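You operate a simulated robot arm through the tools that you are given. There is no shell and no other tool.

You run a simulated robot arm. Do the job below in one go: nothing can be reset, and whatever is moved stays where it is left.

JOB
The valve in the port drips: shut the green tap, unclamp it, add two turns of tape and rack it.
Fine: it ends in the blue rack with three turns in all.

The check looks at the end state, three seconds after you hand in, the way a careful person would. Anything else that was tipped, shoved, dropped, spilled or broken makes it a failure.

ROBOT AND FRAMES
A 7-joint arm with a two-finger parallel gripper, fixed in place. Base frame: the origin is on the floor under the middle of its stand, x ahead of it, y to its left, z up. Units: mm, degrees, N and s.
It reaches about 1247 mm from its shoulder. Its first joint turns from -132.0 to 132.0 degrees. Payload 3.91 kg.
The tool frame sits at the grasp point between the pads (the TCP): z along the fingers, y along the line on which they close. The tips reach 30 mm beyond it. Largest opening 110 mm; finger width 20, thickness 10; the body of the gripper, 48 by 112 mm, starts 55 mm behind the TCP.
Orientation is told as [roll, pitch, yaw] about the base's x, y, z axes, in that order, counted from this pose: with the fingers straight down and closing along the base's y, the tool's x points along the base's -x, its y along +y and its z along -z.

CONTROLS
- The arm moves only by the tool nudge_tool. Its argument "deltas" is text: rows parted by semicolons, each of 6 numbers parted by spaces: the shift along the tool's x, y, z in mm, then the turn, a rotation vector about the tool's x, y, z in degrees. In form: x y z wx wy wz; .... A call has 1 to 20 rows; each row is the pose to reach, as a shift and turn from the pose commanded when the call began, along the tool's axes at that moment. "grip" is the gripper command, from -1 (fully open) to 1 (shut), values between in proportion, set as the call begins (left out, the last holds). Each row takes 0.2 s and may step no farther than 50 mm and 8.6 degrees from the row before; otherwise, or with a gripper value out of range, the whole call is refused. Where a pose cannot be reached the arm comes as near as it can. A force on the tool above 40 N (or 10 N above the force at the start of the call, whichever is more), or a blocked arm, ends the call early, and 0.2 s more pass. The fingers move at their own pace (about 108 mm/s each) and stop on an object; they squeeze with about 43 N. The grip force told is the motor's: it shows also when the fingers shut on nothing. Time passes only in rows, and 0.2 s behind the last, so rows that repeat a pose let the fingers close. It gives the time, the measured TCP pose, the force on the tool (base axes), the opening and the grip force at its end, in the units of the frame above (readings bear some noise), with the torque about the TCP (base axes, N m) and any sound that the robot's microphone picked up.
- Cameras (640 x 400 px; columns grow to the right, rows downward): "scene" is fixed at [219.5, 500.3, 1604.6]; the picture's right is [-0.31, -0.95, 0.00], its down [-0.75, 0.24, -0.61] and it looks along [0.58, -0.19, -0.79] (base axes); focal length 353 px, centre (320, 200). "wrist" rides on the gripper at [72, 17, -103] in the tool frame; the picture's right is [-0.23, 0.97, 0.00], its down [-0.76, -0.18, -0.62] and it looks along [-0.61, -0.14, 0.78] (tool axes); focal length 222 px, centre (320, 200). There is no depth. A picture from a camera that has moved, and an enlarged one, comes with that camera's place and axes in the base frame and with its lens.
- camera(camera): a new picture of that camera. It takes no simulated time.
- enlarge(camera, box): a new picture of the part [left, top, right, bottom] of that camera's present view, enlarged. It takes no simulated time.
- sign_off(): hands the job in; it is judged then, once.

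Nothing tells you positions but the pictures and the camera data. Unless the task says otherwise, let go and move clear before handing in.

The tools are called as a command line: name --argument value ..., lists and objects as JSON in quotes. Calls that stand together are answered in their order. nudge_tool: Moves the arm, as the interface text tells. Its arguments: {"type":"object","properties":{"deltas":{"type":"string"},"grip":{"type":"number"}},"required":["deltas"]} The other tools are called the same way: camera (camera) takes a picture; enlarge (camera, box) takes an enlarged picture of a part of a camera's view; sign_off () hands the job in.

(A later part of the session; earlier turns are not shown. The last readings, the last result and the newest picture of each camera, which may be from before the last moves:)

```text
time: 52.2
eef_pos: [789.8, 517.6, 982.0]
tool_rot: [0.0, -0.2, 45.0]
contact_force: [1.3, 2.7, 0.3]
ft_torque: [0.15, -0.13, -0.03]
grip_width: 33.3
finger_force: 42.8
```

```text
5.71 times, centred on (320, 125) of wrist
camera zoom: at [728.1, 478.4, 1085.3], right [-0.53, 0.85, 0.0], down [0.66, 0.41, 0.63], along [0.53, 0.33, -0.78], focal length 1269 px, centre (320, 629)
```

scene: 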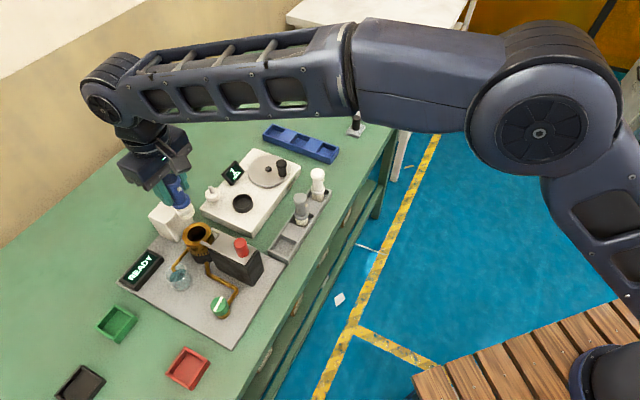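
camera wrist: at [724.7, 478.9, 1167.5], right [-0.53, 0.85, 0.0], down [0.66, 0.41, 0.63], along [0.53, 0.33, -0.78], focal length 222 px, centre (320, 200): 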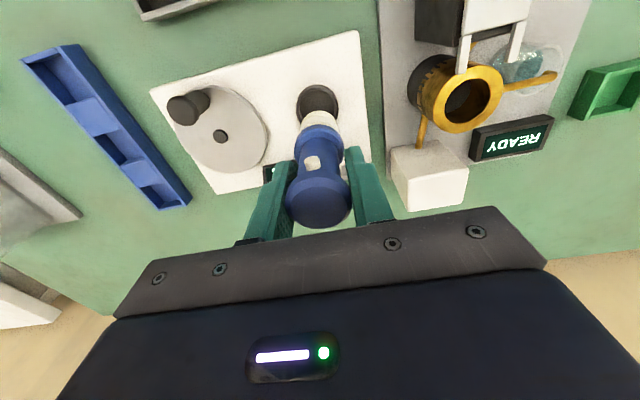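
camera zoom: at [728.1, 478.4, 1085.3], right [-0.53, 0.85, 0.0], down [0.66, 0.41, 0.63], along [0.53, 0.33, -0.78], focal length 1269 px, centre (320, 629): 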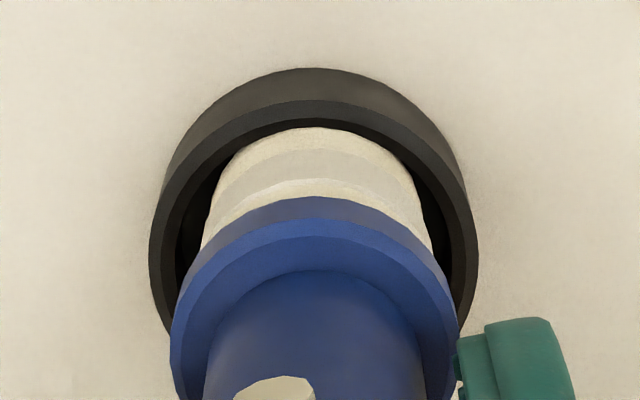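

Contact is just starting, with a light touch on one side. I'll shift 1 mm toward +y and settle it down.

nudge_tool --deltas "-1 0.4 -0.5 0 0 0; -1 0.4 0.5 0 0 0; -1 0.4 1 0 0 0; -1 0.4 1 0 0 0"

enlarge --camera "scene" --box '[220, 170, 280, 220]'

enlarge --camera "scene" --box '[250, 140, 320, 200]'

```text
time: 53.2
eef_pos: [791.1, 517.5, 981.0]
tool_rot: [0.0, -0.2, 44.9]
contact_force: [1.9, 0.4, -1.3]
ft_torque: [0.12, -0.1, -0.01]
grip_width: 33.1
finger_force: 43.1
```

```text
8.00 times, centred on (250, 195) of scene
camera zoom: at [219.5, 500.3, 1604.6], right [-0.31, -0.95, 0.0], down [-0.75, 0.24, -0.61], along [0.58, -0.19, -0.79], focal length 2826 px, centre (880, 240)
```

zoom: 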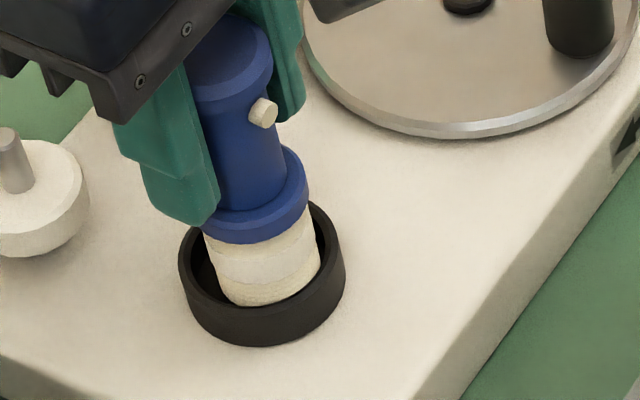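

```text
6.67 times, centred on (285, 170) of scene
camera zoom: at [219.5, 500.3, 1604.6], right [-0.31, -0.95, 0.0], down [-0.75, 0.24, -0.61], along [0.58, -0.19, -0.79], focal length 2355 px, centre (553, 400)
```

zoom: 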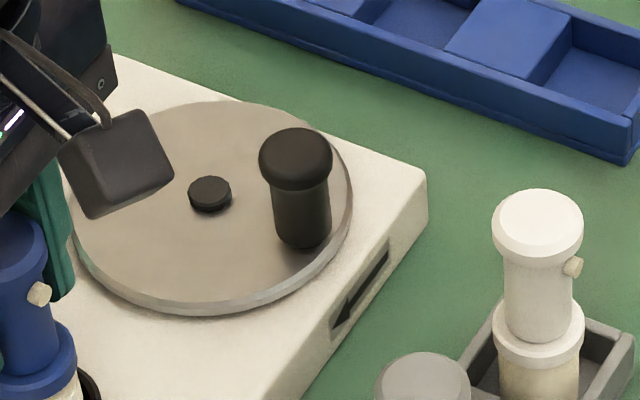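

There's an arrow on the station's side, pointing from the turntable toward the cup end – that implies clockwise cranking seen from above. The valve isn't bottomed yet, so I keep lowering gently.

nudge_tool --deltas "-0.5 0.3 1 0 0 0; -0.5 0.3 2 0 0 0; -0.5 0.3 2 0 0 0"

nudge_tool --deltas "0 0 1 0 0 0; 0 0 2 0 0 0; 0 0 2 0 0 0"

enlarge --camera "scene" --box '[220, 170, 280, 220]'

```text
time: 54.0
eef_pos: [789.5, 518.8, 979.6]
tool_rot: [0.1, -0.3, 44.9]
contact_force: [0.3, 0.0, -1.3]
ft_torque: [0.01, -0.03, -0.03]
grip_width: 33.0
finger_force: 43.2
```

```text
time: 54.8
eef_pos: [790.1, 519.7, 976.3]
tool_rot: [0.1, -0.2, 44.9]
contact_force: [0.5, 0.4, -0.3]
ft_torque: [0.01, -0.08, 0.0]
grip_width: 33.2
finger_force: 42.8
```

```text
8.00 times, centred on (250, 195) of scene
camera zoom: at [219.5, 500.3, 1604.6], right [-0.31, -0.95, 0.0], down [-0.75, 0.24, -0.61], along [0.58, -0.19, -0.79], focal length 2826 px, centre (880, 240)
```

zoom: 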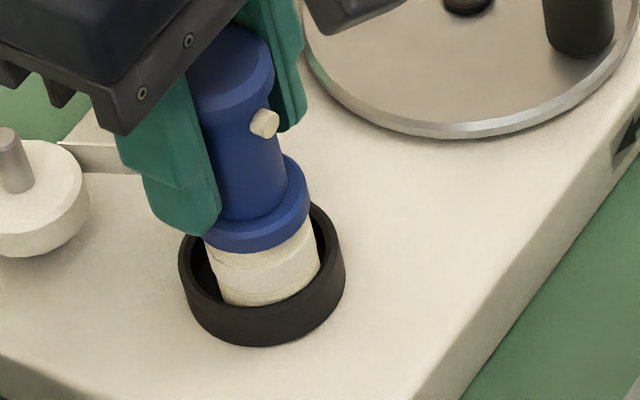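

A strip of tape now runs from the spool to the valve, so the station recognises the valve. I'll lower the last bit until it rests.

nudge_tool --deltas "0 0 1 0 0 0; 0 0 2 0 0 0; 0 0 2 0 0 0"

enlarge --camera "scene" --box '[200, 150, 300, 225]'

enlarge --camera "wrist" --box '[200, 80, 400, 220]'

```text
time: 55.6
eef_pos: [789.9, 519.3, 975.3]
tool_rot: [0.2, -0.2, 44.9]
contact_force: [-0.2, 0.3, -2.2]
ft_torque: [-0.02, -0.01, 0.0]
grip_width: 33.4
finger_force: 43.0
```

```text
5.33 times, centred on (250, 188) of scene
camera zoom: at [219.5, 500.3, 1604.6], right [-0.31, -0.95, 0.0], down [-0.75, 0.24, -0.61], along [0.58, -0.19, -0.79], focal length 1884 px, centre (693, 267)
```

zoom: 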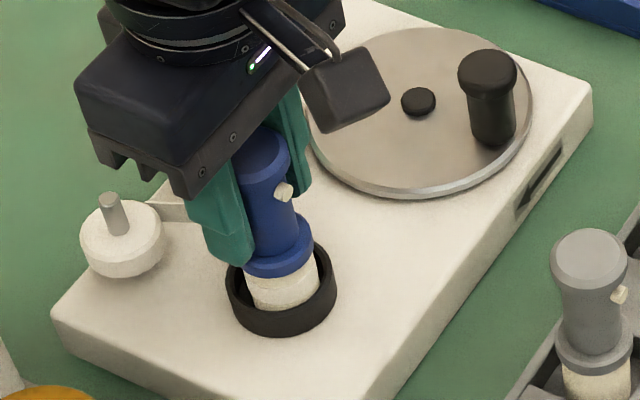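

```text
2.86 times, centred on (300, 150) of wrist
camera zoom: at [728.0, 479.6, 1078.0], right [-0.53, 0.85, 0.0], down [0.66, 0.41, 0.63], along [0.53, 0.33, -0.78], focal length 635 px, centre (377, 343)
```

zoom: 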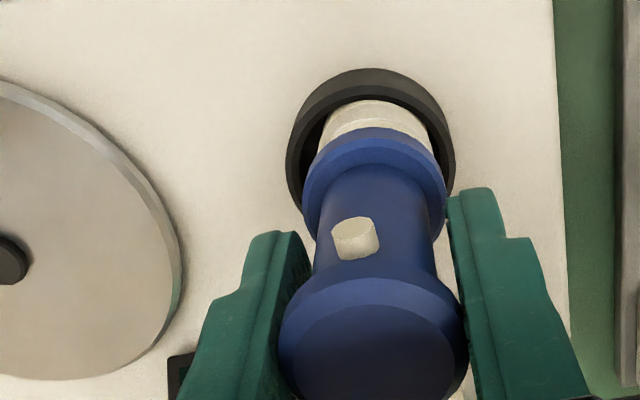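

nudge_tool --deltas "0 0 1 0 0 0; 0 0 2 0 0 0; 0 0 3 0 0 0; 0 0 3 0 0 0"

enlarge --camera "scene" --box '[220, 170, 280, 220]'

```text
time: 56.6
eef_pos: [790.0, 518.0, 972.8]
tool_rot: [0.1, -0.2, 44.9]
contact_force: [1.2, 0.3, 2.9]
ft_torque: [-0.04, -0.12, 0.02]
grip_width: 33.0
finger_force: 43.3
```

```text
8.00 times, centred on (250, 195) of scene
camera zoom: at [219.5, 500.3, 1604.6], right [-0.31, -0.95, 0.0], down [-0.75, 0.24, -0.61], along [0.58, -0.19, -0.79], focal length 2826 px, centre (880, 240)
```

zoom: 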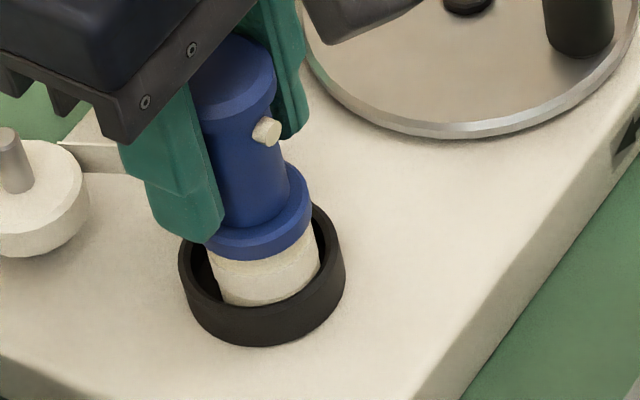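

nudge_tool --deltas "0 0 1 0 0 0; 0 0 1 0 0 0"

enlarge --camera "wrist" --box '[200, 80, 400, 220]'

```text
time: 57.2
eef_pos: [789.6, 519.8, 972.0]
tool_rot: [0.1, -0.3, 44.9]
contact_force: [-0.8, -3.1, 16.5]
ft_torque: [-0.44, 0.07, 0.01]
grip_width: 33.1
finger_force: 43.0
```

```text
2.86 times, centred on (300, 150) of wrist
camera zoom: at [728.1, 479.3, 1075.8], right [-0.53, 0.85, 0.0], down [0.66, 0.41, 0.63], along [0.53, 0.33, -0.78], focal length 635 px, centre (377, 343)
```

zoom: 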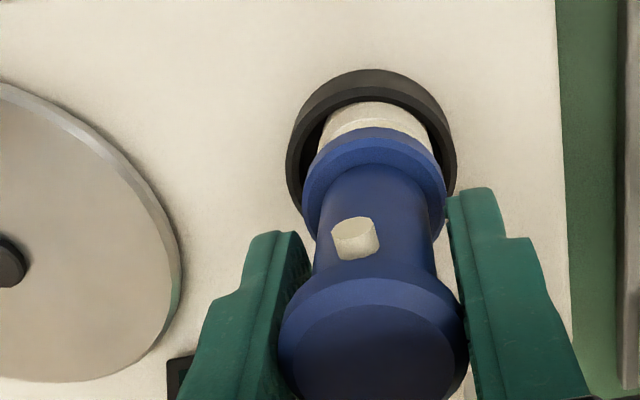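

The valve rests on the cup floor (16 N). I'll take the pressure off, open the fingers and rise.

nudge_tool --deltas "0 0 -1.2 0 0 0; 0 0 -1.2 0 0 0"

nudge_tool --deltas "0 0 0 0 0 0; 0 0 0 0 0 0; 0 0 0 0 0 0" --grip -0.2

enlarge --camera "wrist" --box '[200, 80, 440, 240]'

enlarge --camera "scene" --box '[200, 150, 300, 225]'

```text
time: 57.8
eef_pos: [790.1, 518.9, 972.2]
tool_rot: [0.1, -0.2, 44.9]
contact_force: [3.7, 1.4, 11.4]
ft_torque: [0.0, -0.31, 0.01]
grip_width: 33.1
finger_force: 43.1
```

```text
time: 58.6
eef_pos: [790.0, 519.5, 972.2]
tool_rot: [0.1, -0.3, 44.9]
contact_force: [0.5, -0.1, 0.1]
ft_torque: [-0.01, 0.01, 0.02]
grip_width: 65.9
finger_force: 0.1
```

```text
2.50 times, centred on (320, 160) of wrist
camera zoom: at [728.1, 479.5, 1075.5], right [-0.53, 0.85, 0.0], down [0.66, 0.41, 0.62], along [0.53, 0.33, -0.78], focal length 555 px, centre (320, 300)
```

zoom: 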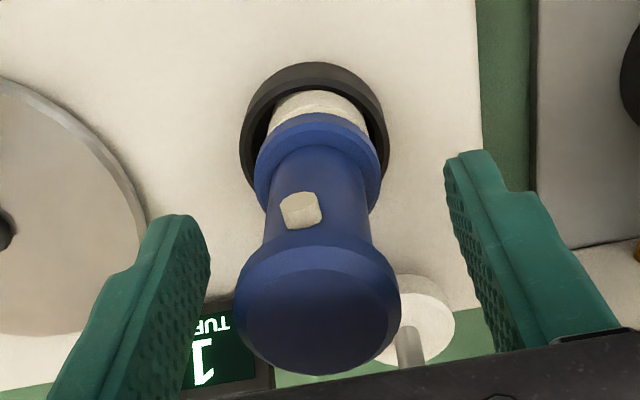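

```text
5.33 times, centred on (250, 188) of scene
camera zoom: at [219.5, 500.3, 1604.6], right [-0.31, -0.95, 0.0], down [-0.75, 0.24, -0.61], along [0.58, -0.19, -0.79], focal length 1884 px, centre (693, 267)
```

zoom: 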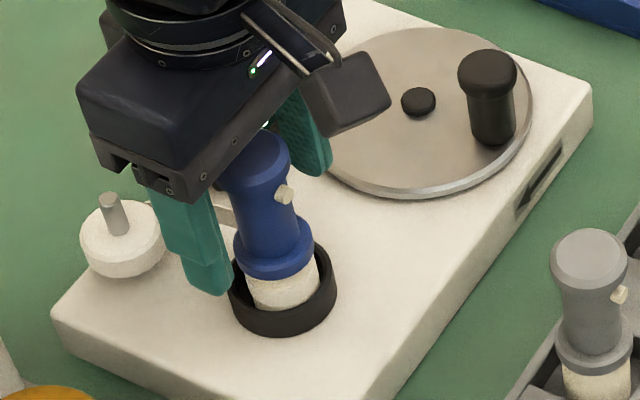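

The valve stands upright in the cup on its own. I'll rise straight up clear of it and check.

nudge_tool --deltas "0 0 -30 0 0 0; 0 0 -70 0 0 0; 0 0 -115 0 0 0; 0 0 -150 0 0 0; 0 0 -150 0 0 0"

camera --camera "wrist"

enlarge --camera "wrist" --box '[100, 40, 400, 220]'

enlarge --camera "scene" --box '[190, 120, 340, 230]'

```text
time: 59.8
eef_pos: [788.1, 519.5, 1124.0]
tool_rot: [0.1, -0.2, 44.9]
contact_force: [-0.4, -0.3, -0.7]
ft_torque: [0.01, -0.04, -0.03]
grip_width: 66.1
finger_force: 0.2
```

```text
taken
camera wrist: at [726.6, 481.1, 1227.0], right [-0.53, 0.85, 0.0], down [0.66, 0.41, 0.62], along [0.53, 0.33, -0.78], focal length 222 px, centre (320, 200)
```

wrist: 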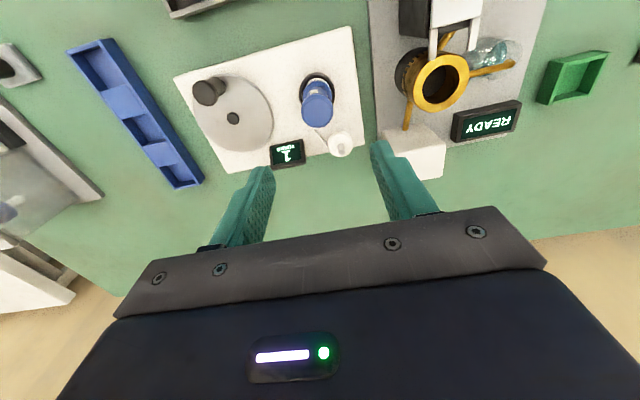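

```text
2.13 times, centred on (250, 130) of wrist
camera zoom: at [726.6, 481.1, 1227.0], right [-0.53, 0.85, 0.0], down [0.66, 0.41, 0.62], along [0.53, 0.33, -0.78], focal length 474 px, centre (469, 349)
```

zoom: 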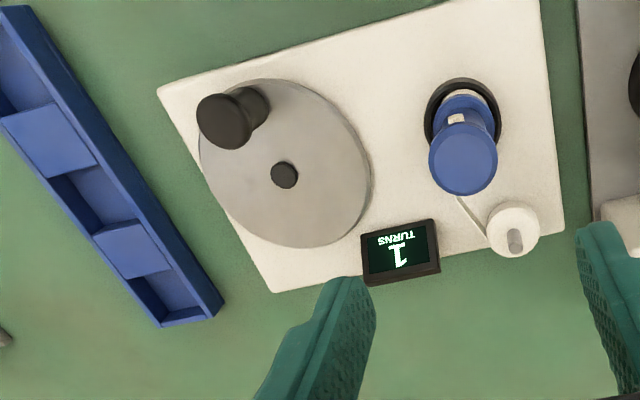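

```text
3.64 times, centred on (265, 175) of scene
camera zoom: at [219.5, 500.3, 1604.6], right [-0.31, -0.95, 0.0], down [-0.75, 0.24, -0.61], along [0.58, -0.19, -0.79], focal length 1284 px, centre (520, 291)
```

zoom: 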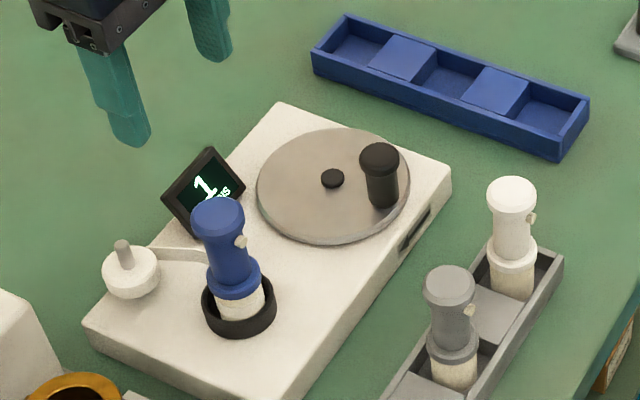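

The tape strip runs from the spool to the valve and the counter reads 1. Let me zoom in on the arrow and crank to be sure of the direction and geometry.

enlarge --camera "scene" --box '[270, 150, 310, 180]'

enlarge --camera "scene" --box '[240, 140, 310, 190]'

enlarge --camera "wrist" --box '[160, 50, 300, 170]'

```text
13.33 times, centred on (290, 165) of scene
camera zoom: at [219.5, 500.3, 1604.6], right [-0.31, -0.95, 0.0], down [-0.75, 0.24, -0.61], along [0.58, -0.19, -0.79], focal length 4709 px, centre (720, 667)
```

zoom: 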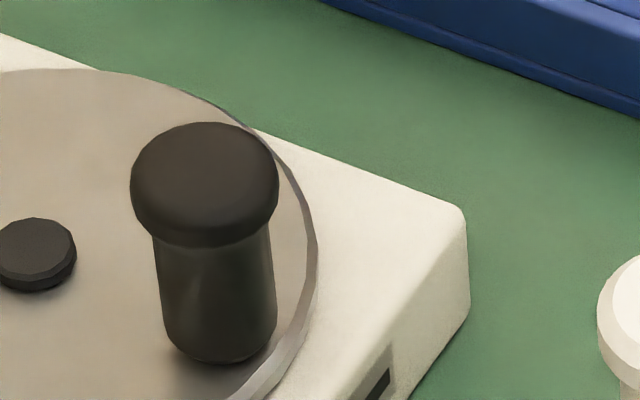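

```text
8.00 times, centred on (275, 165) of scene
camera zoom: at [219.5, 500.3, 1604.6], right [-0.31, -0.95, 0.0], down [-0.75, 0.24, -0.61], along [0.58, -0.19, -0.79], focal length 2826 px, centre (680, 480)
```

zoom: 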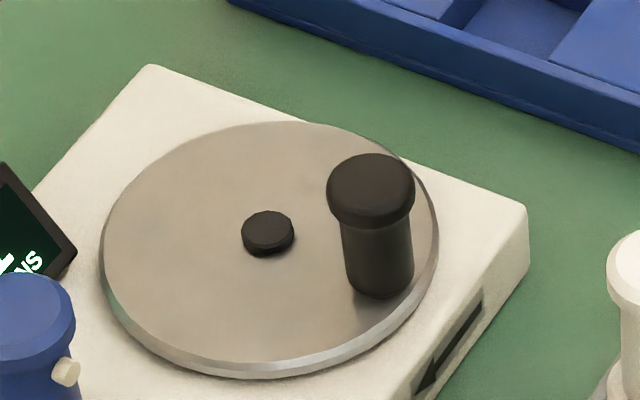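

```text
3.33 times, centred on (230, 110) of wrist
camera zoom: at [726.6, 481.1, 1227.0], right [-0.53, 0.85, 0.0], down [0.66, 0.41, 0.62], along [0.53, 0.33, -0.78], focal length 740 px, centre (620, 500)
```

zoom: 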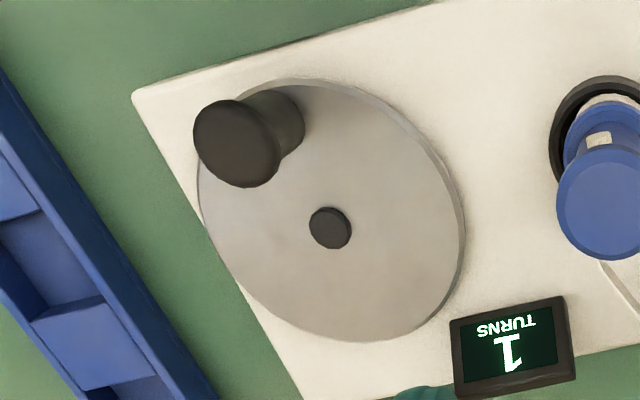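

The arrow points from the turntable toward the cup end on the knob's side, so the crank turns clockwise seen from above. Refined: hub ≈ (890.5, 430), knob top ≈ (857, 398.6, 936.5), radius ≈ 45 mm. I'll move over the crank knob at yaw 45°, where the fingers close along the tangent.

nudge_tool --deltas "10 -33 0 0 0 0; 20 -67 0 0 0 0; 30 -100 0 0 0 0; 38 -133.6 0 0 0 0; 38 -133.6 0 0 0 0; 38 -133.6 45 0 0 0; 38 -133.6 90 0 0 0; 38 -133.6 120 0 0 0; 38 -133.6 120 0 0 0"

camera --camera "wrist"

enlarge --camera "wrist" --box '[220, 60, 420, 220]'

enlarge --camera "scene" --box '[190, 90, 350, 230]'

```text
time: 61.8
eef_pos: [858.0, 398.7, 1001.1]
tool_rot: [0.1, -0.2, 45.0]
contact_force: [-0.2, 0.5, 0.0]
ft_torque: [-0.02, 0.01, -0.02]
grip_width: 66.0
finger_force: 0.1
```

```text
taken
camera wrist: at [796.0, 358.7, 1105.0], right [-0.53, 0.85, 0.0], down [0.66, 0.41, 0.63], along [0.53, 0.33, -0.78], focal length 222 px, centre (320, 200)
```

wrist: 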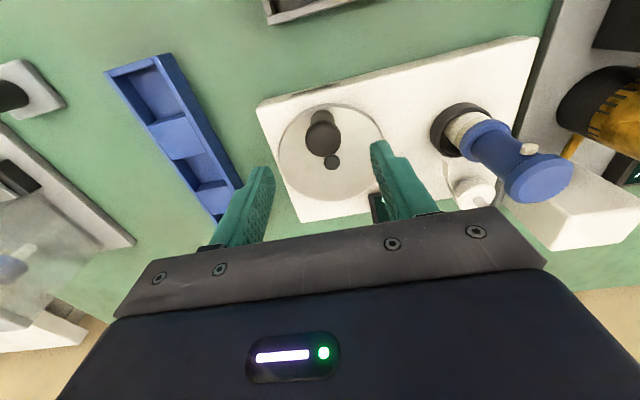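

```text
2.50 times, centred on (320, 140) of wrist
camera zoom: at [796.0, 358.7, 1105.0], right [-0.53, 0.85, 0.0], down [0.66, 0.41, 0.63], along [0.53, 0.33, -0.78], focal length 555 px, centre (320, 350)
```

zoom: 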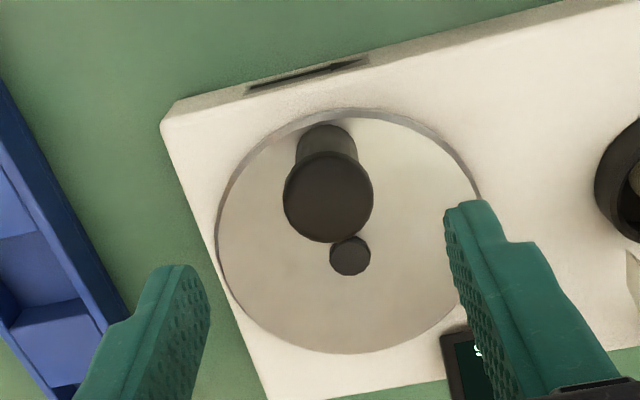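

```text
2.86 times, centred on (270, 160) of scene
camera zoom: at [219.5, 500.3, 1604.6], right [-0.31, -0.95, 0.0], down [-0.75, 0.24, -0.61], along [0.58, -0.19, -0.79], focal length 1009 px, centre (463, 314)
```

zoom: 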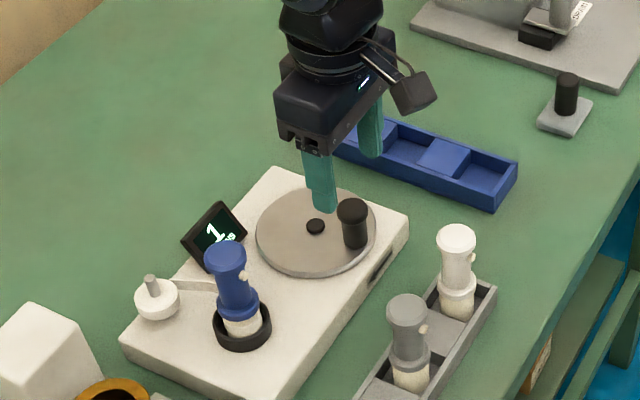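

The arrow is confirmed (pointing toward the cup), and the knob is at about (857, 399) with the hub at about (890.5, 431.3). I'll descend around the knob with open fingers.

nudge_tool --deltas "0.3 2.2 0 0 0 0; 0.3 2.2 30 0 0 0; 0.3 2.2 55 0 0 0; 0.3 2.2 70 0 0 0; 0.3 2.2 74 0 0 0; 0.3 2.2 74 0 0 0"

nudge_tool --deltas "0 0 0 0 0 0; 0 0 0 0 0 0; 0 0 0 0 0 0; 0 0 0 0 0 0" --grip 1

enlarge --camera "wrist" --box '[220, 80, 420, 240]'

enlarge --camera "scene" --box '[190, 90, 350, 230]'

```text
time: 63.2
eef_pos: [857.2, 400.4, 927.9]
tool_rot: [0.1, -0.2, 44.9]
contact_force: [-1.0, 0.7, -0.2]
ft_torque: [-0.03, 0.0, 0.02]
grip_width: 66.0
finger_force: 0.1
```

```text
time: 64.2
eef_pos: [857.0, 399.4, 927.7]
tool_rot: [0.1, -0.3, 44.9]
contact_force: [0.1, -0.2, 0.1]
ft_torque: [-0.04, 0.0, -0.03]
grip_width: 28.5
finger_force: 45.5
```

```text
2.50 times, centred on (320, 160) of wrist
camera zoom: at [794.5, 360.3, 1030.7], right [-0.53, 0.85, 0.0], down [0.66, 0.41, 0.62], along [0.53, 0.33, -0.78], focal length 555 px, centre (320, 300)
```

zoom: 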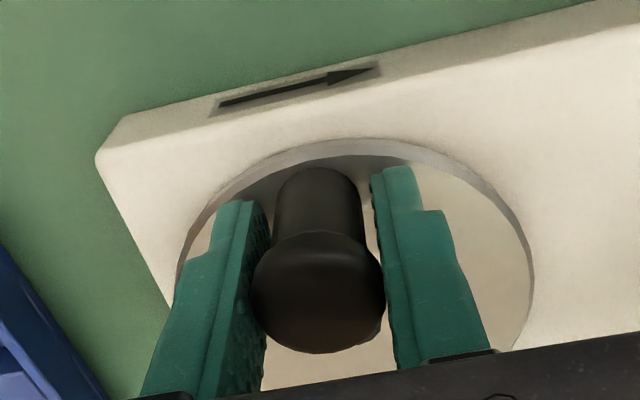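

```text
2.86 times, centred on (270, 160) of scene
camera zoom: at [219.5, 500.3, 1604.6], right [-0.31, -0.95, 0.0], down [-0.75, 0.24, -0.61], along [0.58, -0.19, -0.79], focal length 1009 px, centre (463, 314)
```

zoom: 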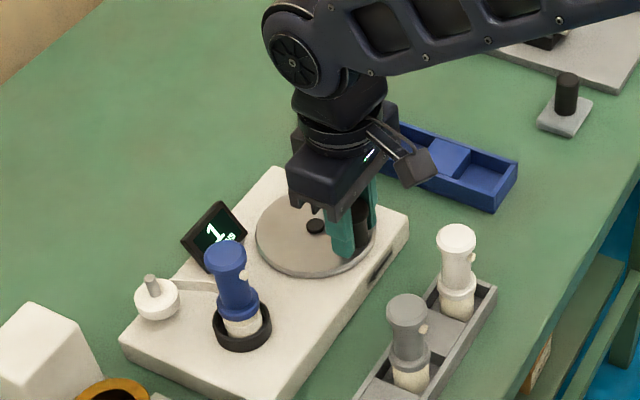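

Gripped on the crank knob (28.5 mm) with no side load. I'll swing it clockwise by 24° about the hub, turning the tool along, and read the forces to refine the centre.

nudge_tool --deltas "-0.57 6.41 0 0 0 8; -2.03 12.69 0 0 0 16; -4.35 18.7 0 0 0 24; -4.35 18.7 0 0 0 24"

enlarge --camera "wrist" --box '[220, 80, 420, 240]'

enlarge --camera "scene" --box '[190, 90, 350, 230]'

```text
time: 65.2
eef_pos: [846.4, 415.4, 927.0]
tool_rot: [0.1, 0.0, 20.9]
contact_force: [-13.5, -4.9, -6.2]
ft_torque: [-0.05, -0.12, -0.04]
grip_width: 28.3
finger_force: 44.9
```

```text
2.50 times, centred on (320, 160) of wrist
camera zoom: at [773.6, 405.2, 1030.9], right [-0.13, 0.99, 0.0], down [0.78, 0.1, 0.62], along [0.62, 0.09, -0.78], focal length 555 px, centre (320, 300)
```

zoom: 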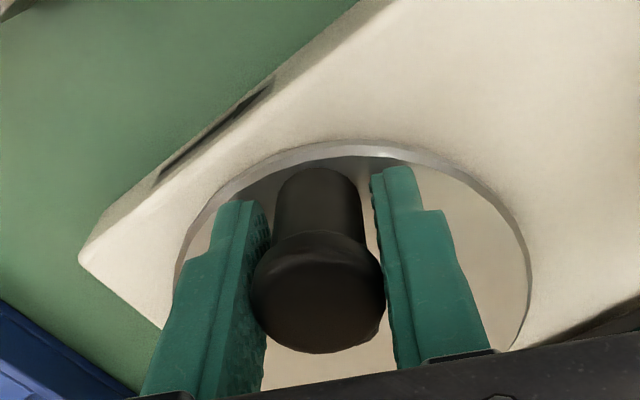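

```text
2.86 times, centred on (270, 160) of scene
camera zoom: at [219.5, 500.3, 1604.6], right [-0.31, -0.95, 0.0], down [-0.75, 0.24, -0.61], along [0.58, -0.19, -0.79], focal length 1009 px, centre (463, 314)
```

zoom: 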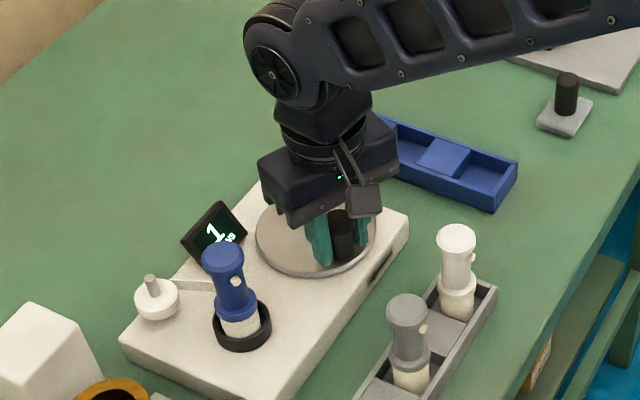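

The crank turns smoothly; a small outward force suggests the centre is nearer (889.4, 431.8) with radius 45.7. I'll continue clockwise another 48° with the corrected circle.

nudge_tool --deltas "0.06 6.14 0 0 0 8; -1.22 12.39 0 0 0 16; -3.36 18.39 0 0 0 24; -6.32 24.04 0 0 0 32; -10.03 29.23 0 0 0 40; -14.42 33.84 0 0 0 48; -14.42 33.84 0 0 0 48"

camera --camera "wrist"

enlarge --camera "scene" --box '[190, 90, 350, 230]'

```text
time: 66.8
eef_pos: [848.0, 451.1, 927.0]
tool_rot: [0.2, -0.1, -27.2]
contact_force: [12.4, -6.9, -15.3]
ft_torque: [-0.05, 0.01, -0.02]
grip_width: 28.7
finger_force: 45.0
```

```text
taken
camera wrist: at [792.1, 499.1, 1031.1], right [0.65, 0.76, 0.0], down [0.6, -0.51, 0.62], along [0.48, -0.4, -0.78], focal length 222 px, centre (320, 200)
```

wrist: 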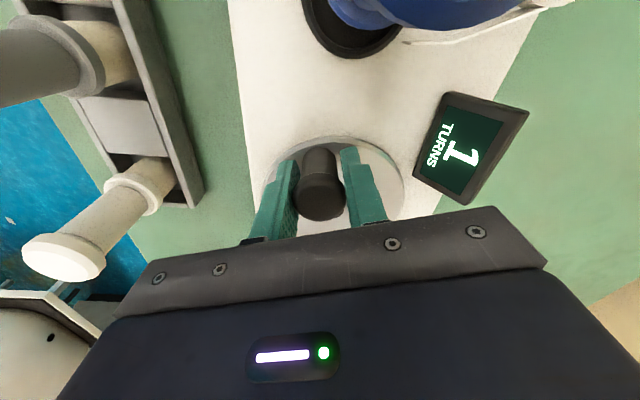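

```text
2.86 times, centred on (270, 160) of scene
camera zoom: at [219.5, 500.3, 1604.6], right [-0.31, -0.95, 0.0], down [-0.75, 0.24, -0.61], along [0.58, -0.19, -0.79], focal length 1009 px, centre (463, 314)
```

zoom: 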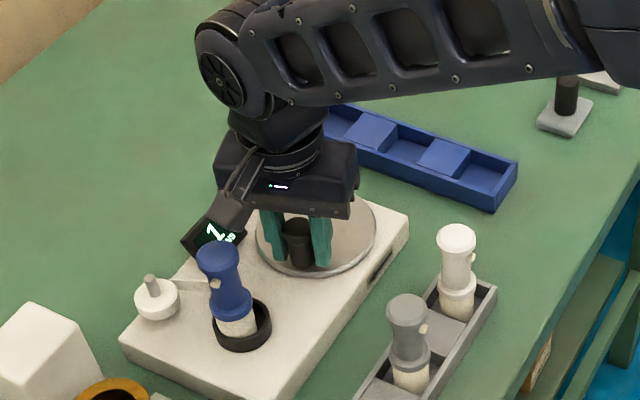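

The crank and the valve are turning together (the nub has moved round). Let me check the valve's stance in the cup closely before going on, since it looks to lean a little.

enlarge --camera "scene" --box '[215, 160, 275, 215]'

enlarge --camera "wrist" --box '[280, 0, 500, 120]'

```text
7.27 times, centred on (245, 188) of scene
camera zoom: at [219.5, 500.3, 1604.6], right [-0.31, -0.95, 0.0], down [-0.75, 0.24, -0.61], along [0.58, -0.19, -0.79], focal length 2569 px, centre (866, 291)
```

zoom: 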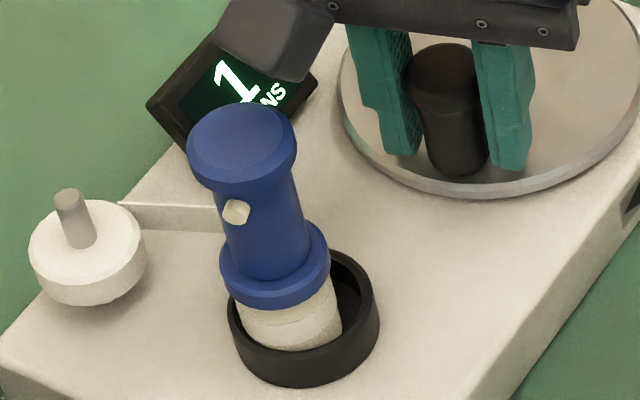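

```text
2.91 times, centred on (390, 60) of wrist
camera zoom: at [792.1, 499.1, 1031.1], right [0.65, 0.76, 0.0], down [0.6, -0.51, 0.62], along [0.48, -0.4, -0.78], focal length 646 px, centre (116, 607)
```

zoom: 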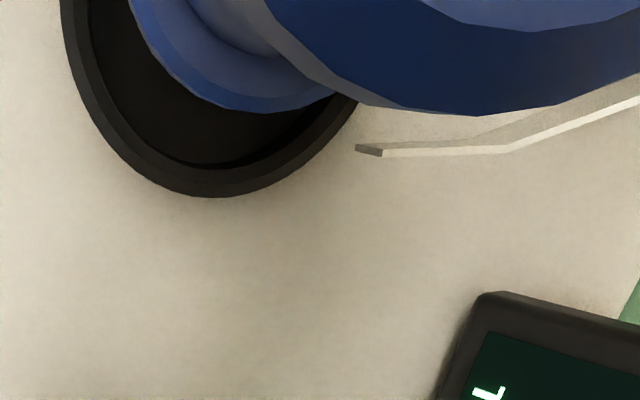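

The valve stands upright and rotates with the cup (slightly off-centre, which is fine). A fit of three points gives the crank centre at (889.3, 431.5), radius 45.4; I'll continue clockwise 72° more.

nudge_tool --deltas "-0.78 6.32 0.5 0 0 8; -2.1 12.52 0.5 0 0 16; -4.27 18.47 0.5 0 0 24; -7.25 24.07 0.5 0 0 32; -10.96 29.19 0.5 0 0 40; -15.37 33.74 0.5 0 0 48; -20.36 37.64 0.5 0 0 56; -25.84 40.81 0.5 0 0 64; -31.71 43.19 0.5 0 0 72; -31.71 43.19 0.5 0 0 72"

camera --camera "wrist"

enlarge --camera "scene" --box '[190, 90, 350, 230]'

```text
time: 69.0
eef_pos: [894.8, 474.1, 928.2]
tool_rot: [0.0, 0.2, -99.2]
contact_force: [-6.2, -28.3, 0.3]
ft_torque: [0.23, 0.0, -0.02]
grip_width: 28.3
finger_force: 44.9
```

```text
taken
camera wrist: at [925.6, 543.0, 1031.2], right [0.93, -0.38, 0.0], down [-0.3, -0.73, 0.62], along [-0.24, -0.57, -0.78], focal length 222 px, centre (320, 200)
```

wrist: 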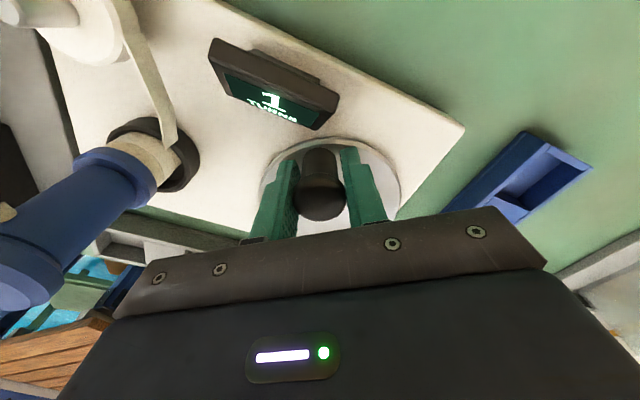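

```text
2.86 times, centred on (270, 160) of scene
camera zoom: at [219.5, 500.3, 1604.6], right [-0.31, -0.95, 0.0], down [-0.75, 0.24, -0.61], along [0.58, -0.19, -0.79], focal length 1009 px, centre (463, 314)
```

zoom: 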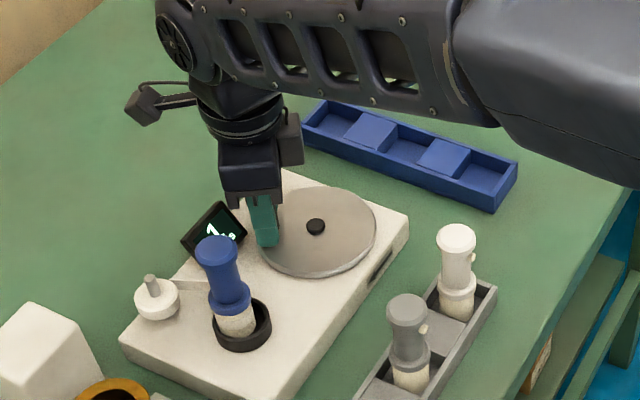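

We're 144° round with rising inward force, so the true radius is nearer 44.3 with centre (888, 431.2). I'll relieve the force and test moving on with a fixed tool orientation to see whether the knob slips easily in the grip.

nudge_tool --deltas "-1.66 0.67 0 0 0 0; -1.66 0.67 0 0 0 0"

nudge_tool --deltas "-0.3 3.1 0 0 0 0; -0.68 6.18 0 0 0 0; -0.68 6.18 0 0 0 0"

```text
time: 69.6
eef_pos: [897.3, 475.0, 927.3]
tool_rot: [0.0, 0.3, -99.0]
contact_force: [-3.6, -16.2, -3.5]
ft_torque: [0.15, 0.03, 0.02]
grip_width: 28.5
finger_force: 44.5
```

```text
time: 70.4
eef_pos: [901.9, 473.9, 928.2]
tool_rot: [0.0, 0.2, -99.0]
contact_force: [-2.0, -3.3, -0.5]
ft_torque: [0.07, 0.04, 0.01]
grip_width: 28.4
finger_force: 45.2
```

With fixed orientation the force dropped to nearly nothing, so the knob spins freely in the grip. I'll now carry it round in bigger steps while slowly turning the tool back, checking forces after each arc.

nudge_tool --deltas "-2.63 8.87 0 0 0 -3; -7.05 17 0 0 0 -6; -13.07 24.05 0 0 0 -9; -20.41 29.69 0 0 0 -12; -28.77 33.67 0 0 0 -15; -28.77 33.67 0 0 0 -15"

camera --camera "wrist"

enlarge --camera "scene" --box '[190, 90, 350, 230]'

```text
time: 71.8
eef_pos: [930.9, 438.7, 927.3]
tool_rot: [0.1, 0.2, -84.0]
contact_force: [8.3, 1.2, 3.2]
ft_torque: [0.13, 0.07, -0.01]
grip_width: 28.8
finger_force: 45.5
```

```text
taken
camera wrist: at [941.5, 512.3, 1031.3], right [0.99, -0.12, 0.0], down [-0.1, -0.78, 0.62], along [-0.08, -0.62, -0.78], focal length 222 px, centre (320, 200)
```

wrist: 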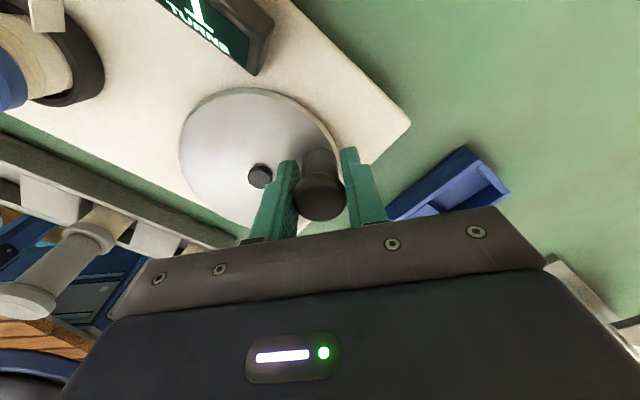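

```text
2.86 times, centred on (270, 160) of scene
camera zoom: at [219.5, 500.3, 1604.6], right [-0.31, -0.95, 0.0], down [-0.75, 0.24, -0.61], along [0.58, -0.19, -0.79], focal length 1009 px, centre (463, 314)
```

zoom: 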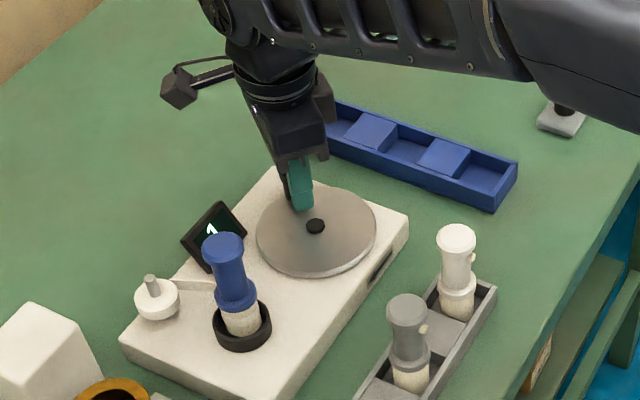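

Forces stay small (8 N). I'll continue clockwise with a slightly adjusted circle.

nudge_tool --deltas "-9.35 0.31 0 0 0 -3; -18.4 -1.86 0 0 0 -6; -26.79 -5.87 0 0 0 -9; -34.17 -11.53 0 0 0 -12; -40.21 -18.6 0 0 0 -15; -44.65 -26.78 0 0 0 -18; -47.3 -35.7 0 0 0 -21; -48.03 -44.97 0 0 0 -24; -48.03 -44.97 0 0 0 -24"

camera --camera "wrist"

enlarge --camera "scene" --box '[190, 90, 350, 230]'

```text
time: 73.8
eef_pos: [890.7, 386.0, 928.0]
tool_rot: [0.2, 0.1, -59.9]
contact_force: [0.4, -7.0, 11.0]
ft_torque: [0.11, 0.04, 0.0]
grip_width: 28.7
finger_force: 45.3
```

```text
taken
camera wrist: at [870.3, 456.6, 1031.2], right [0.96, 0.29, 0.0], down [0.23, -0.75, 0.62], along [0.18, -0.59, -0.78], focal length 222 px, centre (320, 200)
```

wrist: 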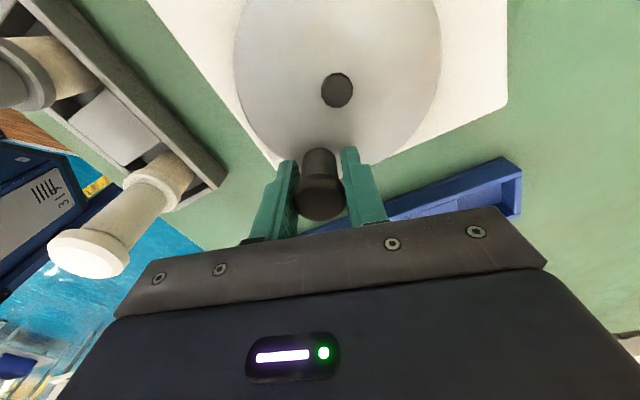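

```text
2.86 times, centred on (270, 160) of scene
camera zoom: at [219.5, 500.3, 1604.6], right [-0.31, -0.95, 0.0], down [-0.75, 0.24, -0.61], along [0.58, -0.19, -0.79], focal length 1009 px, centre (463, 314)
```

zoom: 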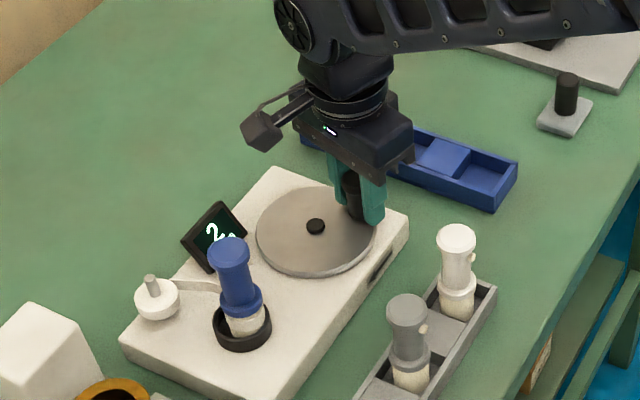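

The counter now reads 2 (after about 310° of crank). Forces are small; I'll continue clockwise around.

nudge_tool --deltas "4.23 -8.35 -0.5 0 0 -2.5; 10.67 -15.15 -0.5 0 0 -5; 18.39 -20.45 -0.5 0 0 -7.5; 27.05 -24.04 -0.5 0 0 -10; 36.26 -25.74 -0.5 0 0 -12.5; 45.62 -25.5 -0.5 0 0 -15; 54.72 -23.31 -0.5 0 0 -17.5; 63.18 -19.28 -0.5 0 0 -20; 63.18 -19.28 -0.5 0 0 -20"

camera --camera "wrist"

enlarge --camera "scene" --box '[190, 90, 350, 230]'

```text
time: 75.8
eef_pos: [842.1, 431.3, 926.7]
tool_rot: [0.2, 0.0, -40.0]
contact_force: [2.5, -1.2, 6.7]
ft_torque: [-0.02, 0.03, 0.01]
grip_width: 28.5
finger_force: 45.2
```

```text
taken
camera wrist: at [799.1, 490.9, 1031.1], right [0.8, 0.6, 0.0], down [0.47, -0.63, 0.62], along [0.37, -0.5, -0.78], focal length 222 px, centre (320, 200)
```

wrist: 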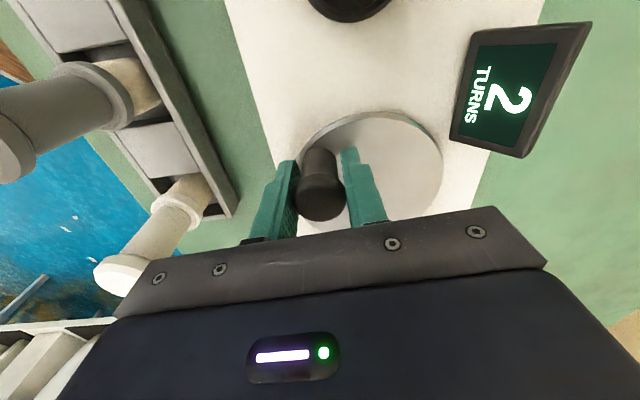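

```text
2.86 times, centred on (270, 160) of scene
camera zoom: at [219.5, 500.3, 1604.6], right [-0.31, -0.95, 0.0], down [-0.75, 0.24, -0.61], along [0.58, -0.19, -0.79], focal length 1009 px, centre (463, 314)
```

zoom: 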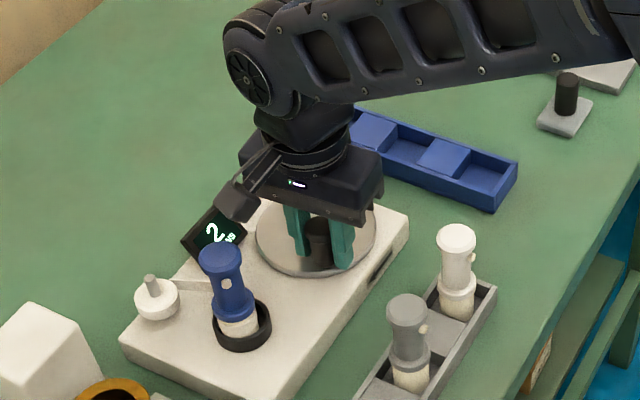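

Forces are tiny and the counter holds at 2 (about 407° so far). Continuing clockwise with the tool yaw fixed at −40°.

nudge_tool --deltas "5 7.89 0 0 0 0; 8.28 16.66 0 0 0 0; 9.67 25.93 0 0 0 0; 9.1 35.27 0 0 0 0; 6.59 44.3 0 0 0 0; 2.27 52.61 0 0 0 0; -3.69 59.83 0 0 0 0; -11.02 65.66 0 0 0 0; -19.4 69.84 0 0 0 0; -28.47 72.19 0 0 0 0; -28.47 72.19 0 0 0 0"

camera --camera "wrist"

enlarge --camera "scene" --box '[190, 90, 350, 230]'

```text
time: 77.7
eef_pos: [890.6, 476.2, 927.7]
tool_rot: [-0.2, 0.4, -39.8]
contact_force: [-15.2, -11.0, 13.1]
ft_torque: [-0.3, 0.73, 0.14]
grip_width: 28.4
finger_force: 44.7
stopped in row 9: the force on the tool passed its limit at 57 N (the readings are from after the stop); the commanded pose is now the measured one
```

```text
taken
camera wrist: at [848.0, 535.1, 1031.4], right [0.8, 0.6, -0.01], down [0.48, -0.62, 0.62], along [0.37, -0.5, -0.79], focal length 222 px, centre (320, 200)
```

wrist: 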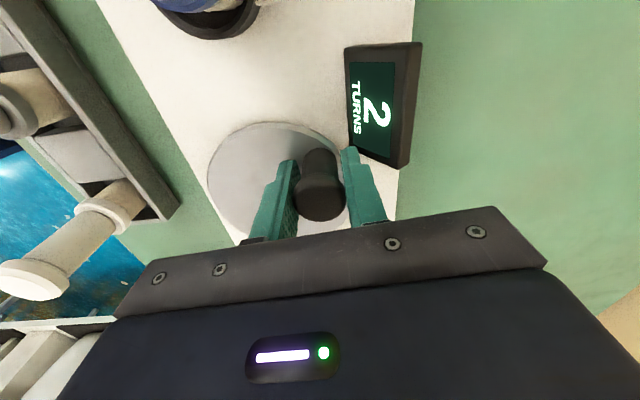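

```text
2.86 times, centred on (270, 160) of scene
camera zoom: at [219.5, 500.3, 1604.6], right [-0.31, -0.95, 0.0], down [-0.75, 0.24, -0.61], along [0.58, -0.19, -0.79], focal length 1009 px, centre (463, 314)
```

zoom: 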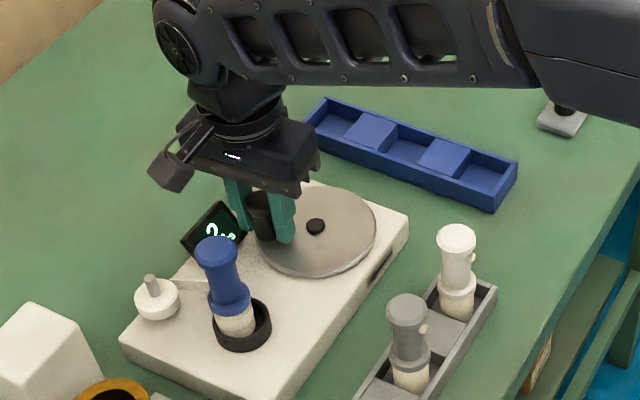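

The finger on the far side touched the corner of the counter display, which pokes toward the turntable near (898, 497); nothing appears displaced. I'll rotate the tool clockwise in place about the knob so the fingers lie along the tangent and swing away from the display.

nudge_tool --deltas "0 0 0 0 0 7; 0 0 0 0 0 14; 0 0 0 0 0 14"

enlarge --camera "wrist" --box '[220, 20, 440, 220]'

enlarge --camera "scene" --box '[215, 130, 315, 215]'

```text
time: 78.2
eef_pos: [888.9, 476.1, 927.4]
tool_rot: [-0.4, 0.4, -48.0]
contact_force: [-15.5, -10.7, 12.1]
ft_torque: [-0.23, 0.63, 0.22]
grip_width: 28.2
finger_force: 45.1
stopped in row 2: the force on the tool passed its limit at 44 N (the readings are from after the stop); the commanded pose is now the measured one
```

```text
2.00 times, centred on (330, 120) of wrist
camera zoom: at [855.9, 540.8, 1031.4], right [0.87, 0.48, -0.01], down [0.39, -0.68, 0.62], along [0.29, -0.55, -0.79], focal length 444 px, centre (300, 360)
```

zoom: 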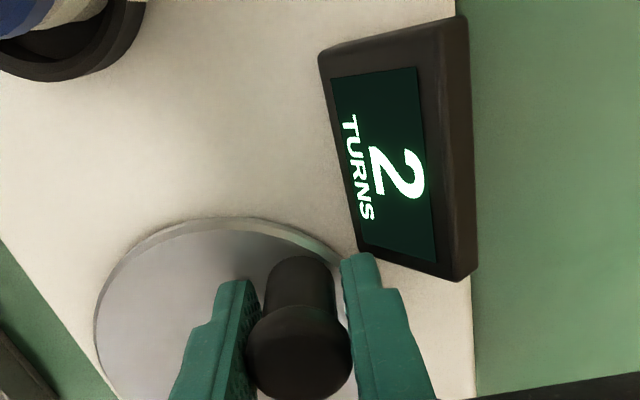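

```text
4.71 times, centred on (265, 172) of scene
camera zoom: at [219.5, 500.3, 1604.6], right [-0.31, -0.95, 0.0], down [-0.75, 0.24, -0.61], along [0.58, -0.19, -0.79], focal length 1662 px, centre (579, 329)
```

zoom: 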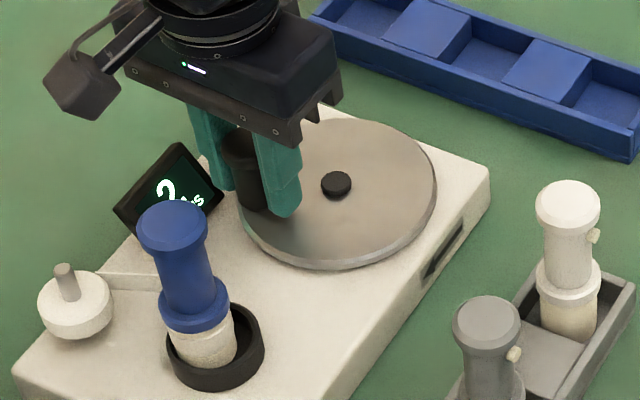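

I need to see what exactly is in contact before moving further, so I'll zoom in around the fingers and the display corner.

enlarge --camera "wrist" --box '[300, 110, 420, 200]'

enlarge --camera "scene" --box '[235, 150, 285, 185]'

```text
4.44 times, centred on (360, 155) of wrist
camera zoom: at [855.9, 540.8, 1031.4], right [0.87, 0.48, -0.01], down [0.39, -0.68, 0.62], along [0.29, -0.55, -0.79], focal length 987 px, centre (142, 400)
```

zoom: 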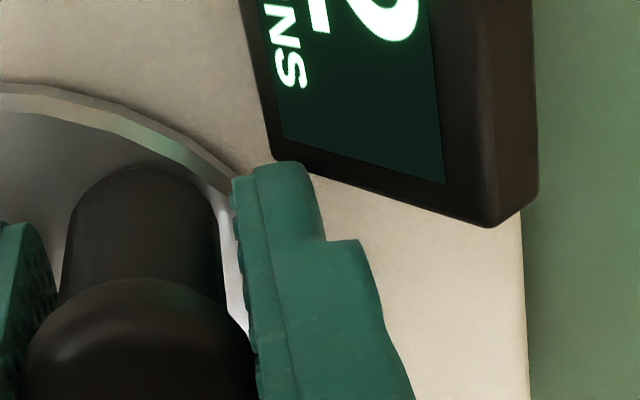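

```text
11.43 times, centred on (260, 168) of scene
camera zoom: at [219.5, 500.3, 1604.6], right [-0.31, -0.95, 0.0], down [-0.75, 0.24, -0.61], along [0.58, -0.19, -0.79], focal length 4037 px, centre (1006, 571)
```

zoom: 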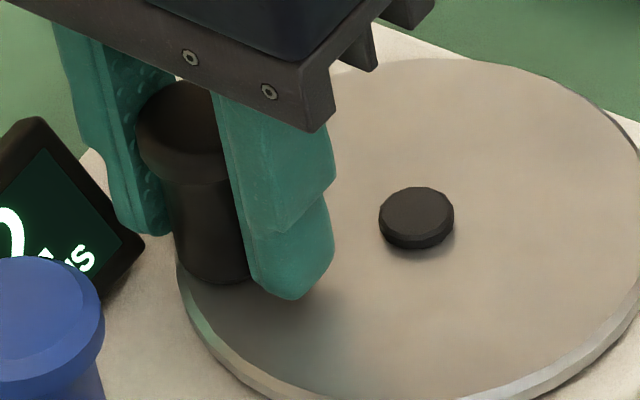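

The fingertip is just against the corner of the display, so I'll back the crank up about 20° the way it came, turn the tool there so the fingers lie tangentially, and then go forward again.

nudge_tool --deltas "2.6 -3.4 0 0 0 0; 5.2 -6.9 0 0 0 0; 8.4 -12.2 0 0 0 0; 8.4 -12.2 0 0 0 0"

enlarge --camera "wrist" --box '[220, 20, 440, 220]'

enlarge --camera "scene" --box '[205, 130, 305, 215]'

```text
time: 79.2
eef_pos: [874.4, 474.5, 927.7]
tool_rot: [-0.5, 0.4, -47.9]
contact_force: [-0.8, 4.8, 13.7]
ft_torque: [0.09, -0.01, -0.02]
grip_width: 28.7
finger_force: 44.4
```

```text
2.00 times, centred on (330, 120) of wrist
camera zoom: at [841.3, 539.1, 1031.3], right [0.87, 0.48, -0.01], down [0.39, -0.68, 0.62], along [0.29, -0.54, -0.79], focal length 444 px, centre (300, 360)
```

zoom: 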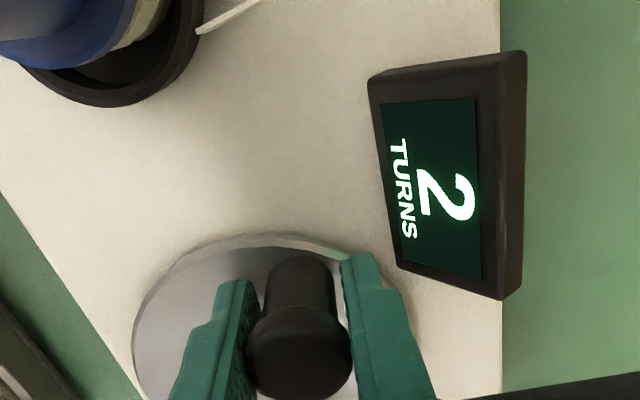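

```text
4.71 times, centred on (255, 172) of scene
camera zoom: at [219.5, 500.3, 1604.6], right [-0.31, -0.95, 0.0], down [-0.75, 0.24, -0.61], along [0.58, -0.19, -0.79], focal length 1662 px, centre (626, 329)
```

zoom: 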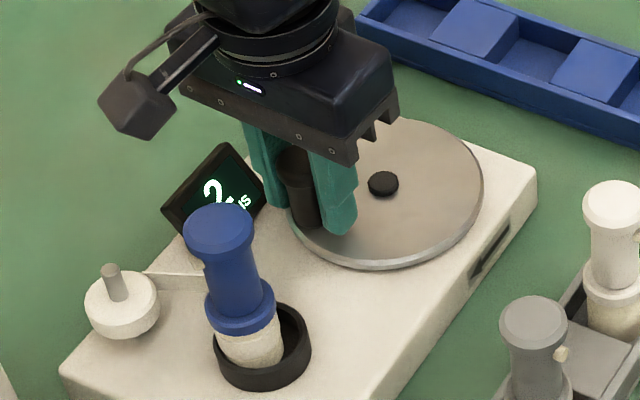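

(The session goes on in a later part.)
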